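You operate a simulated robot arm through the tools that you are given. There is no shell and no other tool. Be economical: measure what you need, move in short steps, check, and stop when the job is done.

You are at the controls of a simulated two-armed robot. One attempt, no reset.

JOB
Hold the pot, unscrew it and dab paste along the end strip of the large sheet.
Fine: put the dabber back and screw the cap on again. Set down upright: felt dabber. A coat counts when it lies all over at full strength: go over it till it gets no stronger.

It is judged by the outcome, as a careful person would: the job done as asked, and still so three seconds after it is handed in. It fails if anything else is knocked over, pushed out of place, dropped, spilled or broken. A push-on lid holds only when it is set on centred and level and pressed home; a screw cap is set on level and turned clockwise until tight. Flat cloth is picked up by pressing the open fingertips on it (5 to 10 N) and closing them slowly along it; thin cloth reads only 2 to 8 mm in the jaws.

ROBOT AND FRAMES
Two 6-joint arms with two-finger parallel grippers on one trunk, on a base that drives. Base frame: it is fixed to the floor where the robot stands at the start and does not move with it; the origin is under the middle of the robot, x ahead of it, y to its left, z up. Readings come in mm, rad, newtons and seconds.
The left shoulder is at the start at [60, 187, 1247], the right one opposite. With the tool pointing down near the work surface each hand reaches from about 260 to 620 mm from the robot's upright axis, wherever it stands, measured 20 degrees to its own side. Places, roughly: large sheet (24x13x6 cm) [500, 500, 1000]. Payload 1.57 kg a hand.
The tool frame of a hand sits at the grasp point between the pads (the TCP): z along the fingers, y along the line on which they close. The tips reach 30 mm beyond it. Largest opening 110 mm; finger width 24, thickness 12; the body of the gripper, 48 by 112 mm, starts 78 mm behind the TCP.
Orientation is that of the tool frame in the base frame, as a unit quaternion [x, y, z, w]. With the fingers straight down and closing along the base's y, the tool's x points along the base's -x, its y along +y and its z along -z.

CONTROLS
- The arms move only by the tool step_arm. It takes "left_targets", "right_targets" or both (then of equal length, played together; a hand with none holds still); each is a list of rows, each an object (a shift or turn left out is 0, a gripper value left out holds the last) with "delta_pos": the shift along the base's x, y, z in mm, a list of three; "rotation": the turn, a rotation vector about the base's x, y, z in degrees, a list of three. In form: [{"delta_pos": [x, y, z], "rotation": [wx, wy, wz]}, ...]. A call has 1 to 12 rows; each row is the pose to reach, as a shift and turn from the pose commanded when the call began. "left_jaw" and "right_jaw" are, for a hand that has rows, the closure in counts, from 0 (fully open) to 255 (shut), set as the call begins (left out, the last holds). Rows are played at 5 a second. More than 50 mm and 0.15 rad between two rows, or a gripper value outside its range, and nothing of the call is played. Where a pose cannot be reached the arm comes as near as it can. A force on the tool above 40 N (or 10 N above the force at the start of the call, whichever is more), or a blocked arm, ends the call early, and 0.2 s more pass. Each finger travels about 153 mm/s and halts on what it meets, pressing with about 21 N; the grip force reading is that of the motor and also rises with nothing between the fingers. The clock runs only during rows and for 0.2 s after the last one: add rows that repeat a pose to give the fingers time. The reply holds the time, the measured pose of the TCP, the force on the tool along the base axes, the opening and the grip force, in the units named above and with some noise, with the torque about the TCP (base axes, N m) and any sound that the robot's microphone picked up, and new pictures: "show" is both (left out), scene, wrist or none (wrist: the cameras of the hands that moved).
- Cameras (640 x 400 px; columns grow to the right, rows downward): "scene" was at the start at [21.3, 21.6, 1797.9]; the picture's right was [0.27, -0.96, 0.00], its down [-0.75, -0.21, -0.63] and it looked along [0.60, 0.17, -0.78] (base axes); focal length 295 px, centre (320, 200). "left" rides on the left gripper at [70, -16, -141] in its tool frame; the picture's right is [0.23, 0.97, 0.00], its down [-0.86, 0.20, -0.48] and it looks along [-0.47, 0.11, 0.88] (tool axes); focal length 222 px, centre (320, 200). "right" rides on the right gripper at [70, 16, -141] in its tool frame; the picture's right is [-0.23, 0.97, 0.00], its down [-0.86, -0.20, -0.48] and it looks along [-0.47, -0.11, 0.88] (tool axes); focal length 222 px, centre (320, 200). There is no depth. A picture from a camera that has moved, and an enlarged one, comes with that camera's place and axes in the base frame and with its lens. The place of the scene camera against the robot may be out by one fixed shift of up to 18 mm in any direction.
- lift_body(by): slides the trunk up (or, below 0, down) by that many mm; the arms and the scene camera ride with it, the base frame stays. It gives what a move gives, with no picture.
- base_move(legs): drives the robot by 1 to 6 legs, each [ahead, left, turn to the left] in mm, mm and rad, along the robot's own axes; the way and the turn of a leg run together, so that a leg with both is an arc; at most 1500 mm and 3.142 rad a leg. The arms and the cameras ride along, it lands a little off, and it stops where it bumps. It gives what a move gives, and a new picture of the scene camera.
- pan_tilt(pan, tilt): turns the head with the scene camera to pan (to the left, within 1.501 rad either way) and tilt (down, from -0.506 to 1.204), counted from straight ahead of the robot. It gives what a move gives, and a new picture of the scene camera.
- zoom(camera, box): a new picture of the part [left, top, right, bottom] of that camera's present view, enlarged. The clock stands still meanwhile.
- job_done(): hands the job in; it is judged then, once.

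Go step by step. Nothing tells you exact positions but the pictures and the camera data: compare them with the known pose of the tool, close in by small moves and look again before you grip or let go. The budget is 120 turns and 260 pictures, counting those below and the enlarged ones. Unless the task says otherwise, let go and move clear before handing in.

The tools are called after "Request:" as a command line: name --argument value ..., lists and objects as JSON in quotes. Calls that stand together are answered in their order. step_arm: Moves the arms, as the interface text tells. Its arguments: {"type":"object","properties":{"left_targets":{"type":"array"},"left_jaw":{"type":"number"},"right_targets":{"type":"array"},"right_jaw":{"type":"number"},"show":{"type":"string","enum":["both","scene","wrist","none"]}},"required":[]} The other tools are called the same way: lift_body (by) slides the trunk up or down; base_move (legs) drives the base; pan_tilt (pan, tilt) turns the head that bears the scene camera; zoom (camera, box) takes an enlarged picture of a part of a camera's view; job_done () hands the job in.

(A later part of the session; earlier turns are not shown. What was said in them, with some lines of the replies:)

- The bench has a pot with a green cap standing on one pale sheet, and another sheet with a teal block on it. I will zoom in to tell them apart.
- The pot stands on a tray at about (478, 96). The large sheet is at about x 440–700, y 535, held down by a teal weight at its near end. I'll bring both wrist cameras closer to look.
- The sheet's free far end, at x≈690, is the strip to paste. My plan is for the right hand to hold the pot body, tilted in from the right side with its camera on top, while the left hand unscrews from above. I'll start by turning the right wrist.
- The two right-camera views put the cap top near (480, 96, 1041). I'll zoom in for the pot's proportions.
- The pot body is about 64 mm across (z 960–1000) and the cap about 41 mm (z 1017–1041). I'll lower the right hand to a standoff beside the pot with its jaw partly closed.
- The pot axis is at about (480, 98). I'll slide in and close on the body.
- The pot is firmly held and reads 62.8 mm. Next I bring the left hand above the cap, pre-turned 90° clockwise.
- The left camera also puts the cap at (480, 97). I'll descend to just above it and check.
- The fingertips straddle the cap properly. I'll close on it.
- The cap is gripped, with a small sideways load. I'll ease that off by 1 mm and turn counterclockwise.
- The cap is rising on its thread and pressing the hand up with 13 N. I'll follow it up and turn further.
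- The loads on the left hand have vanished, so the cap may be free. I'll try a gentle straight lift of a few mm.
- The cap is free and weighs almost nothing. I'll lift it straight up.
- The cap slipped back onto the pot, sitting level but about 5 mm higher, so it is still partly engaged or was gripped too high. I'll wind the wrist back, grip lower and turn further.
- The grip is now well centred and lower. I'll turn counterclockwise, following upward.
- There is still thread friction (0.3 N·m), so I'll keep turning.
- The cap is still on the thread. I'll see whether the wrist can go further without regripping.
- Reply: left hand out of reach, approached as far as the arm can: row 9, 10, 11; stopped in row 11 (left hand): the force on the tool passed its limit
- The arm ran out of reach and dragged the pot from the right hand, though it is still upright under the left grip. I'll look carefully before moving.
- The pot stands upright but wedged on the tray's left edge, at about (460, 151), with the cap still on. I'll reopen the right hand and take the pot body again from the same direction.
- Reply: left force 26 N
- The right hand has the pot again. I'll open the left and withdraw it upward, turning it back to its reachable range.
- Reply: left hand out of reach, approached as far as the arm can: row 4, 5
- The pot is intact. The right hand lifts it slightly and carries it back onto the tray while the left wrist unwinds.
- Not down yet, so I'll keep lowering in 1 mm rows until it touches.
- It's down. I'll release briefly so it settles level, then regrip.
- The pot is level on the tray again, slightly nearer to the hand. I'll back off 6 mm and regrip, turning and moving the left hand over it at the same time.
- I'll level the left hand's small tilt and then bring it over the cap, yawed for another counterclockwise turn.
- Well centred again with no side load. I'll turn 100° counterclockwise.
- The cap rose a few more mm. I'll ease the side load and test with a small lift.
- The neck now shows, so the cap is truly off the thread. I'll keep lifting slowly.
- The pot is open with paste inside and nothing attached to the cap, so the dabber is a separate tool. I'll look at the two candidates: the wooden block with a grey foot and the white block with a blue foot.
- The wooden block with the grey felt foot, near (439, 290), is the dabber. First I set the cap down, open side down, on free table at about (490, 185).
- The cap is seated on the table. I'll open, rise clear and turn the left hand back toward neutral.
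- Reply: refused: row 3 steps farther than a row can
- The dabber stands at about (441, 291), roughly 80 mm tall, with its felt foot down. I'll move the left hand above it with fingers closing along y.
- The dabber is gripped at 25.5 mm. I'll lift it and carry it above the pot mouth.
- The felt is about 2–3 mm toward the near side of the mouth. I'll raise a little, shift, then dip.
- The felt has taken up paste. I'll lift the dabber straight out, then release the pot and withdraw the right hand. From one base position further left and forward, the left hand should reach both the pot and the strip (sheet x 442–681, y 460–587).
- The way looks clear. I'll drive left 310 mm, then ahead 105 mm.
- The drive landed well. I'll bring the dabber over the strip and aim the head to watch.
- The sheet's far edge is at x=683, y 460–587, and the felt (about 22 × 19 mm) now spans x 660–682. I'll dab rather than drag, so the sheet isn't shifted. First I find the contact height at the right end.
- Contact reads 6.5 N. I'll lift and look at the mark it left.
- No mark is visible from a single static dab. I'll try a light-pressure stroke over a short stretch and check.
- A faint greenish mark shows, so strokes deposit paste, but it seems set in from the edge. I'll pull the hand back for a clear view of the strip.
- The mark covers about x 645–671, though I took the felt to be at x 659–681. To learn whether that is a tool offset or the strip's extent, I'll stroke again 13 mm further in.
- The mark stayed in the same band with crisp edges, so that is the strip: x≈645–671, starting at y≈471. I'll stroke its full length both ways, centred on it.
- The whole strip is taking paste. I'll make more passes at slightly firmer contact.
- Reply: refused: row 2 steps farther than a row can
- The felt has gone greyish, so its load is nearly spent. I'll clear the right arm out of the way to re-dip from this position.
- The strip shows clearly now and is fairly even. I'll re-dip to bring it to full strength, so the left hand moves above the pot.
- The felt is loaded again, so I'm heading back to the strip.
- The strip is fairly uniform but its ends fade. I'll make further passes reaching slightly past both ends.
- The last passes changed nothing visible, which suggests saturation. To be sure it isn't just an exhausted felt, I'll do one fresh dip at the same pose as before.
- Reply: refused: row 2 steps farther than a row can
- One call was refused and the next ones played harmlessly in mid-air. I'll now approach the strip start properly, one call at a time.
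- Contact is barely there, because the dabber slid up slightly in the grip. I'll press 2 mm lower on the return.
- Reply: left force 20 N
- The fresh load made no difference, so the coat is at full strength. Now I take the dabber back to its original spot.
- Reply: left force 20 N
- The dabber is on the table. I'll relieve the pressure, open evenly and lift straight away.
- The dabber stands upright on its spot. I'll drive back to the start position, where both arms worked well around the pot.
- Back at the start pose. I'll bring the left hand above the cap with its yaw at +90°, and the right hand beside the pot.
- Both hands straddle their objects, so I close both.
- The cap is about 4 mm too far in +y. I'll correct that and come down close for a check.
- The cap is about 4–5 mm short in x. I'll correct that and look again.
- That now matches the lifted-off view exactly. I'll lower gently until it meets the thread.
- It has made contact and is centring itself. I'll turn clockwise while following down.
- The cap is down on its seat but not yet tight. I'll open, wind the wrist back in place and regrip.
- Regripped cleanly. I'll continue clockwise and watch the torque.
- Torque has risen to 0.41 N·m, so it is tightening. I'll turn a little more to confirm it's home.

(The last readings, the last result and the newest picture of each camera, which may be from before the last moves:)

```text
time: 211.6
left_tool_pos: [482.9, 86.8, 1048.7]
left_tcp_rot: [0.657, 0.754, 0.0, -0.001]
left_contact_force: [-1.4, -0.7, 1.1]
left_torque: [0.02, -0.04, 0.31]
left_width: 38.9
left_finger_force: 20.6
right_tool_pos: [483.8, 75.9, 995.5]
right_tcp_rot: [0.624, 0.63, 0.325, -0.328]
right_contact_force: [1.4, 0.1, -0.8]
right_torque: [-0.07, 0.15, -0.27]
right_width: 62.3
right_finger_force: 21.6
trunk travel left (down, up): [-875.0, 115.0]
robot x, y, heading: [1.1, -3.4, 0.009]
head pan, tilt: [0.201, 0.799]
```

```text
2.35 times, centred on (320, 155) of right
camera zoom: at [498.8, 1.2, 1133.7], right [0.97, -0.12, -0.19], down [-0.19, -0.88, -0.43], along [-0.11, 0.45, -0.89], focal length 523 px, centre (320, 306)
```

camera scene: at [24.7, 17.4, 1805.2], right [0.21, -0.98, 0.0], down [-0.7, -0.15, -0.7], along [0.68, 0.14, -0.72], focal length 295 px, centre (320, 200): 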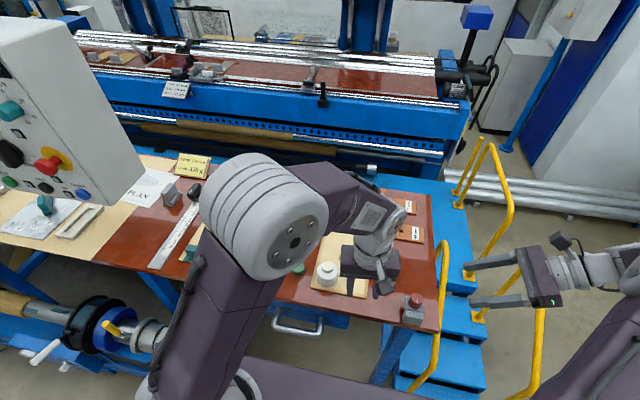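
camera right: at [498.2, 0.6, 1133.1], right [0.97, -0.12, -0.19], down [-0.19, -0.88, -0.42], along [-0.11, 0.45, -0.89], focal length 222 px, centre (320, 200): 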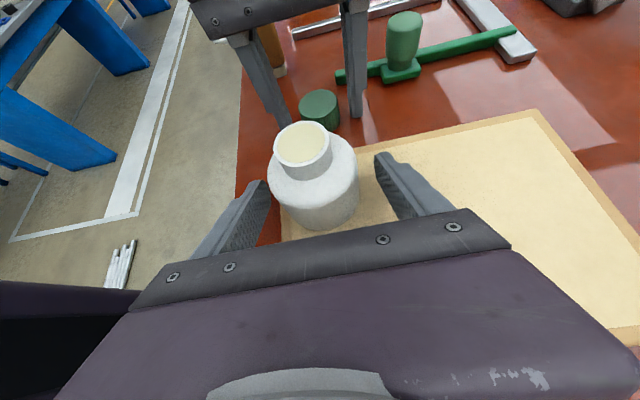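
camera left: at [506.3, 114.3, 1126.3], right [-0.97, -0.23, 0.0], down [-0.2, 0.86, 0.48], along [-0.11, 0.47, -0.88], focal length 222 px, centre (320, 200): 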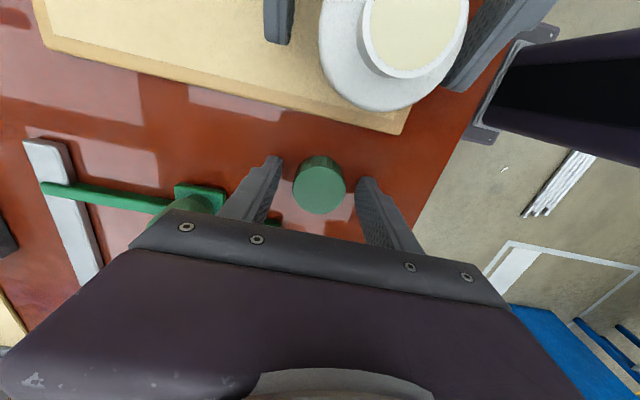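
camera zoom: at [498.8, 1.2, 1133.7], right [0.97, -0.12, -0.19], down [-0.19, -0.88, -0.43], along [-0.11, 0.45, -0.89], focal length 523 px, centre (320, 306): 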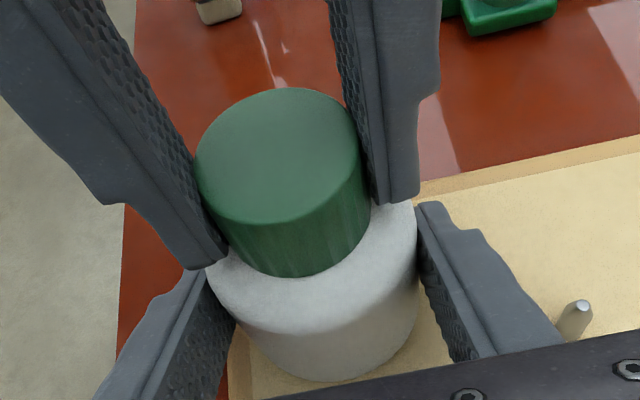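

The cap is at its original height and the torque is steady, so it's apparently tight. One more regrip and turn will confirm it.

Request:
step_arm --left_targets '[{"delta_pos": [0, 0, 0]}, {"delta_pos": [0, 0, 0]}, {"delta_pos": [0, 0, 0]}]' --left_jaw 110 --show "none"

Request:
step_arm --left_targets '[{"rotation": [0, 0, 8.3]}, {"rotation": [0, 0, 16.6]}, {"rotation": [0, 0, 24.9]}, {"rotation": [0, 0, 33.2]}, {"rotation": [0, 0, 41.5]}, {"rotation": [0, 0, 49.8]}, {"rotation": [0, 0, 58.1]}, {"rotation": [0, 0, 66.4]}, {"rotation": [0, 0, 74.7]}, {"rotation": [0, 0, 83]}, {"rotation": [0, 0, 91]}]' --show "none"

Request:
step_arm --left_targets '[{"delta_pos": [0, 0, 0]}, {"delta_pos": [0, 0, 0]}, {"delta_pos": [0, 0, 0]}]' --left_jaw 255 --show "none"

Request:
step_arm --left_targets '[{"rotation": [0, 0, -8.5]}, {"rotation": [0, 0, -17]}, {"rotation": [0, 0, -25.5]}]' --show "none"

Request:
step_arm --left_targets '[{"rotation": [0, 0, -8.5]}, {"rotation": [0, 0, -17]}, {"rotation": [0, 0, -25.5]}, {"rotation": [0, 0, -34]}, {"rotation": [0, 0, -42.5]}, {"rotation": [0, 0, -51]}, {"rotation": [0, 0, -59]}]' --show "none"

Request:
zoom --camera "right" --box '[240, 70, 400, 240]'

```text
time: 212.4
left_tool_pos: [482.4, 87.7, 1049.4]
left_tcp_rot: [0.656, 0.755, 0.0, 0.0]
left_contact_force: [-0.6, 0.4, -0.1]
left_torque: [0.01, 0.01, -0.03]
left_width: 62.5
left_finger_force: 0.1
right_tool_pos: [483.2, 76.2, 995.1]
right_tcp_rot: [0.624, 0.63, 0.325, -0.328]
right_contact_force: [-0.2, 0.5, -0.4]
right_torque: [-0.02, -0.01, 0.02]
right_width: 62.5
right_finger_force: 21.4
trunk travel left (down, up): [-875.0, 115.0]
robot x, y, heading: [-1.0, -1.8, 0.004]
head pan, tilt: [0.201, 0.799]
```

```text
time: 214.8
left_tool_pos: [482.7, 88.9, 1050.5]
left_tcp_rot: [-0.079, 0.997, -0.001, 0.0]
left_contact_force: [-0.5, 0.3, 0.8]
left_torque: [0.0, -0.01, -0.02]
left_width: 62.5
left_finger_force: 0.0
right_tool_pos: [481.8, 75.4, 995.1]
right_tcp_rot: [0.624, 0.631, 0.324, -0.329]
right_contact_force: [1.2, 0.2, 1.2]
right_torque: [-0.02, 0.03, 0.0]
right_width: 62.6
right_finger_force: 20.7
trunk travel left (down, up): [-875.0, 115.0]
robot x, y, heading: [-1.6, -3.1, 0.009]
head pan, tilt: [0.201, 0.799]
```

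```text
time: 215.6
left_tool_pos: [483.4, 87.1, 1049.5]
left_tcp_rot: [-0.078, 0.997, 0.0, 0.0]
left_contact_force: [0.4, -0.2, 0.3]
left_torque: [0.14, 0.01, 0.05]
left_width: 38.5
left_finger_force: 20.5
right_tool_pos: [483.1, 75.2, 993.9]
right_tcp_rot: [0.625, 0.63, 0.324, -0.327]
right_contact_force: [-0.9, -0.1, -0.9]
right_torque: [-0.16, -0.06, -0.06]
right_width: 62.5
right_finger_force: 21.2
trunk travel left (down, up): [-875.0, 115.0]
robot x, y, heading: [-2.4, -3.9, 0.007]
head pan, tilt: [0.201, 0.799]
```

```text
time: 216.4
left_tool_pos: [482.6, 89.2, 1048.9]
left_tcp_rot: [0.145, 0.989, 0.0, 0.0]
left_contact_force: [1.2, -1.5, 0.0]
left_torque: [0.11, 0.01, 0.39]
left_width: 38.5
left_finger_force: 21.2
right_tool_pos: [481.7, 76.8, 994.5]
right_tcp_rot: [0.625, 0.63, 0.325, -0.328]
right_contact_force: [0.1, 1.8, -0.3]
right_torque: [-0.24, -0.06, -0.41]
right_width: 62.4
right_finger_force: 20.9
trunk travel left (down, up): [-875.0, 115.0]
robot x, y, heading: [-2.8, -2.3, 0.003]
head pan, tilt: [0.201, 0.799]
```

```text
time: 218.0
left_tool_pos: [481.7, 87.2, 1050.0]
left_tcp_rot: [0.613, 0.79, 0.0, 0.0]
left_contact_force: [4.2, 3.6, -1.2]
left_torque: [0.11, -0.15, 0.41]
left_width: 38.8
left_finger_force: 21.1
right_tool_pos: [482.0, 76.0, 993.9]
right_tcp_rot: [0.625, 0.63, 0.325, -0.328]
right_contact_force: [-4.8, -4.4, 0.4]
right_torque: [0.06, -0.11, -0.34]
right_width: 62.4
right_finger_force: 20.8
trunk travel left (down, up): [-875.0, 115.0]
robot x, y, heading: [-2.5, -5.4, 0.007]
head pan, tilt: [0.201, 0.799]
```

```text
2.35 times, centred on (320, 155) of right
camera zoom: at [498.4, 1.2, 1133.4], right [0.97, -0.12, -0.19], down [-0.19, -0.88, -0.43], along [-0.11, 0.45, -0.89], focal length 523 px, centre (320, 306)
```

zoom: 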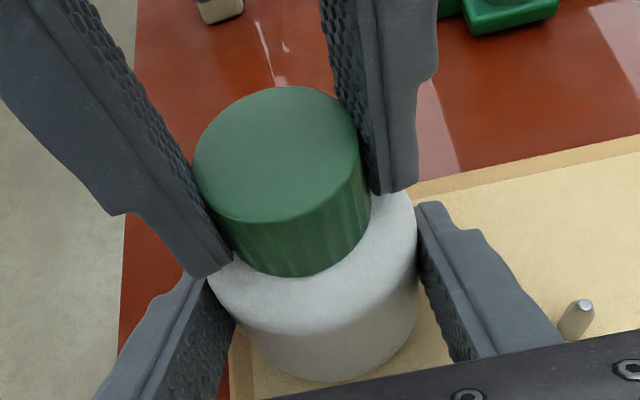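

Torque hits its plateau at once and the cap height doesn't change, so it is tight. I'll release both hands and withdraw.

Request:
step_arm --left_targets '[{"delta_pos": [0, 0, 0]}, {"delta_pos": [0, 0, 0]}, {"delta_pos": [0, 0, 0]}]' --left_jaw 105 --show "none"

Request:
step_arm --left_targets '[{"delta_pos": [0, 0, 15]}, {"delta_pos": [0, 0, 45]}, {"delta_pos": [0, 0, 85]}, {"delta_pos": [0, 0, 125]}, {"delta_pos": [0, 20, 165]}, {"delta_pos": [0, 50, 200]}]' --show "none"

Request:
step_arm --right_targets '[{"delta_pos": [0, 0, 0]}, {"delta_pos": [0, 0, 0]}, {"delta_pos": [0, 0, 0]}]' --right_jaw 75 --show "none"

Request:
step_arm --right_targets '[{"delta_pos": [0, -30, 4]}, {"delta_pos": [0, -70, 10]}, {"delta_pos": [0, -105, 25]}, {"delta_pos": [0, -110, 70]}, {"delta_pos": [0, -110, 115]}, {"delta_pos": [0, -110, 160]}]' --show "wrist"

```text
time: 218.8
left_tool_pos: [481.5, 87.4, 1049.2]
left_tcp_rot: [0.612, 0.791, 0.0, 0.0]
left_contact_force: [0.2, -0.9, 0.9]
left_torque: [0.02, -0.03, 0.01]
left_width: 64.9
left_finger_force: 0.1
right_tool_pos: [483.6, 77.7, 994.7]
right_tcp_rot: [0.624, 0.63, 0.324, -0.329]
right_contact_force: [0.1, 0.1, -0.4]
right_torque: [0.02, -0.01, 0.0]
right_width: 62.4
right_finger_force: 21.3
trunk travel left (down, up): [-875.0, 115.0]
robot x, y, heading: [-3.6, -1.6, 0.011]
head pan, tilt: [0.201, 0.799]
```

```text
time: 220.2
left_tool_pos: [481.6, 138.6, 1251.2]
left_tcp_rot: [0.613, 0.79, 0.0, 0.001]
left_contact_force: [-0.2, -0.1, 0.0]
left_torque: [-0.06, 0.03, -0.02]
left_width: 64.6
left_finger_force: 0.0
right_tool_pos: [482.0, 77.6, 995.2]
right_tcp_rot: [0.625, 0.631, 0.324, -0.327]
right_contact_force: [0.5, 0.3, 0.2]
right_torque: [-0.04, 0.02, -0.01]
right_width: 62.3
right_finger_force: 21.2
trunk travel left (down, up): [-875.0, 115.0]
robot x, y, heading: [-1.8, -1.1, 0.009]
head pan, tilt: [0.201, 0.799]
```

```text
time: 221.0
left_tool_pos: [482.4, 137.9, 1250.1]
left_tcp_rot: [0.613, 0.79, 0.0, 0.0]
left_contact_force: [1.0, -0.1, 0.2]
left_torque: [-0.03, 0.01, 0.01]
left_width: 64.5
left_finger_force: 0.0
right_tool_pos: [482.7, 76.2, 994.6]
right_tcp_rot: [0.624, 0.631, 0.324, -0.329]
right_contact_force: [0.6, 1.1, -0.1]
right_torque: [0.02, 0.0, 0.01]
right_width: 77.7
right_finger_force: 0.2
trunk travel left (down, up): [-875.0, 115.0]
robot x, y, heading: [-3.8, 0.2, 0.013]
head pan, tilt: [0.201, 0.799]
```

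```text
time: 222.4
left_tool_pos: [482.6, 136.2, 1250.7]
left_tcp_rot: [0.612, 0.791, 0.0, 0.0]
left_contact_force: [-0.5, 1.1, -0.1]
left_torque: [0.01, 0.01, -0.02]
left_width: 64.8
left_finger_force: 0.0
right_tool_pos: [482.8, -31.3, 1157.4]
right_tcp_rot: [0.626, 0.629, 0.326, -0.327]
right_contact_force: [0.0, 0.7, 0.1]
right_torque: [-0.01, -0.01, 0.0]
right_width: 77.8
right_finger_force: 0.1
trunk travel left (down, up): [-875.0, 115.0]
robot x, y, heading: [-0.9, -3.8, 0.009]
head pan, tilt: [0.201, 0.799]
camera right: at [498.8, -106.8, 1295.5], right [0.97, -0.12, -0.19], down [-0.19, -0.88, -0.43], along [-0.11, 0.45, -0.89], focal length 222 px, centre (320, 200)
```

right: 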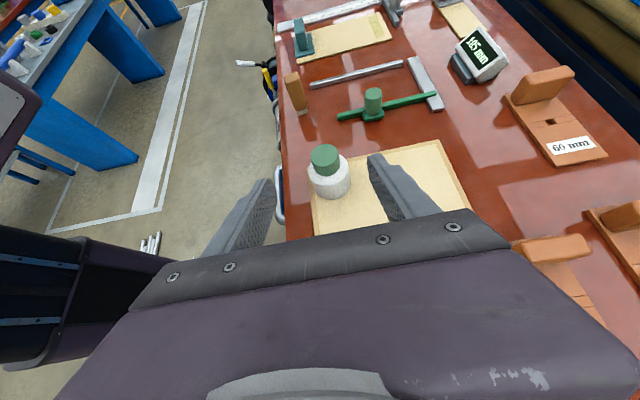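

The pot is closed and level on its tray, the dabber stands upright on its spot, the strip is coated, and both hands are clear. I'm handing the job in.

Request:
job_done

```text
The job is handed in.
```

The end strip of the large sheet is pasted. The last passes, including two full ones and part of another with a freshly dipped felt, left no visible change. The felt dabber is back upright on its spot, and the cap is screwed tight.

The pot slipped from the right hand once while I was unscrewing it, and I put it back on the tray about 7 mm from where it stood. It stayed upright, and I saw no spill.
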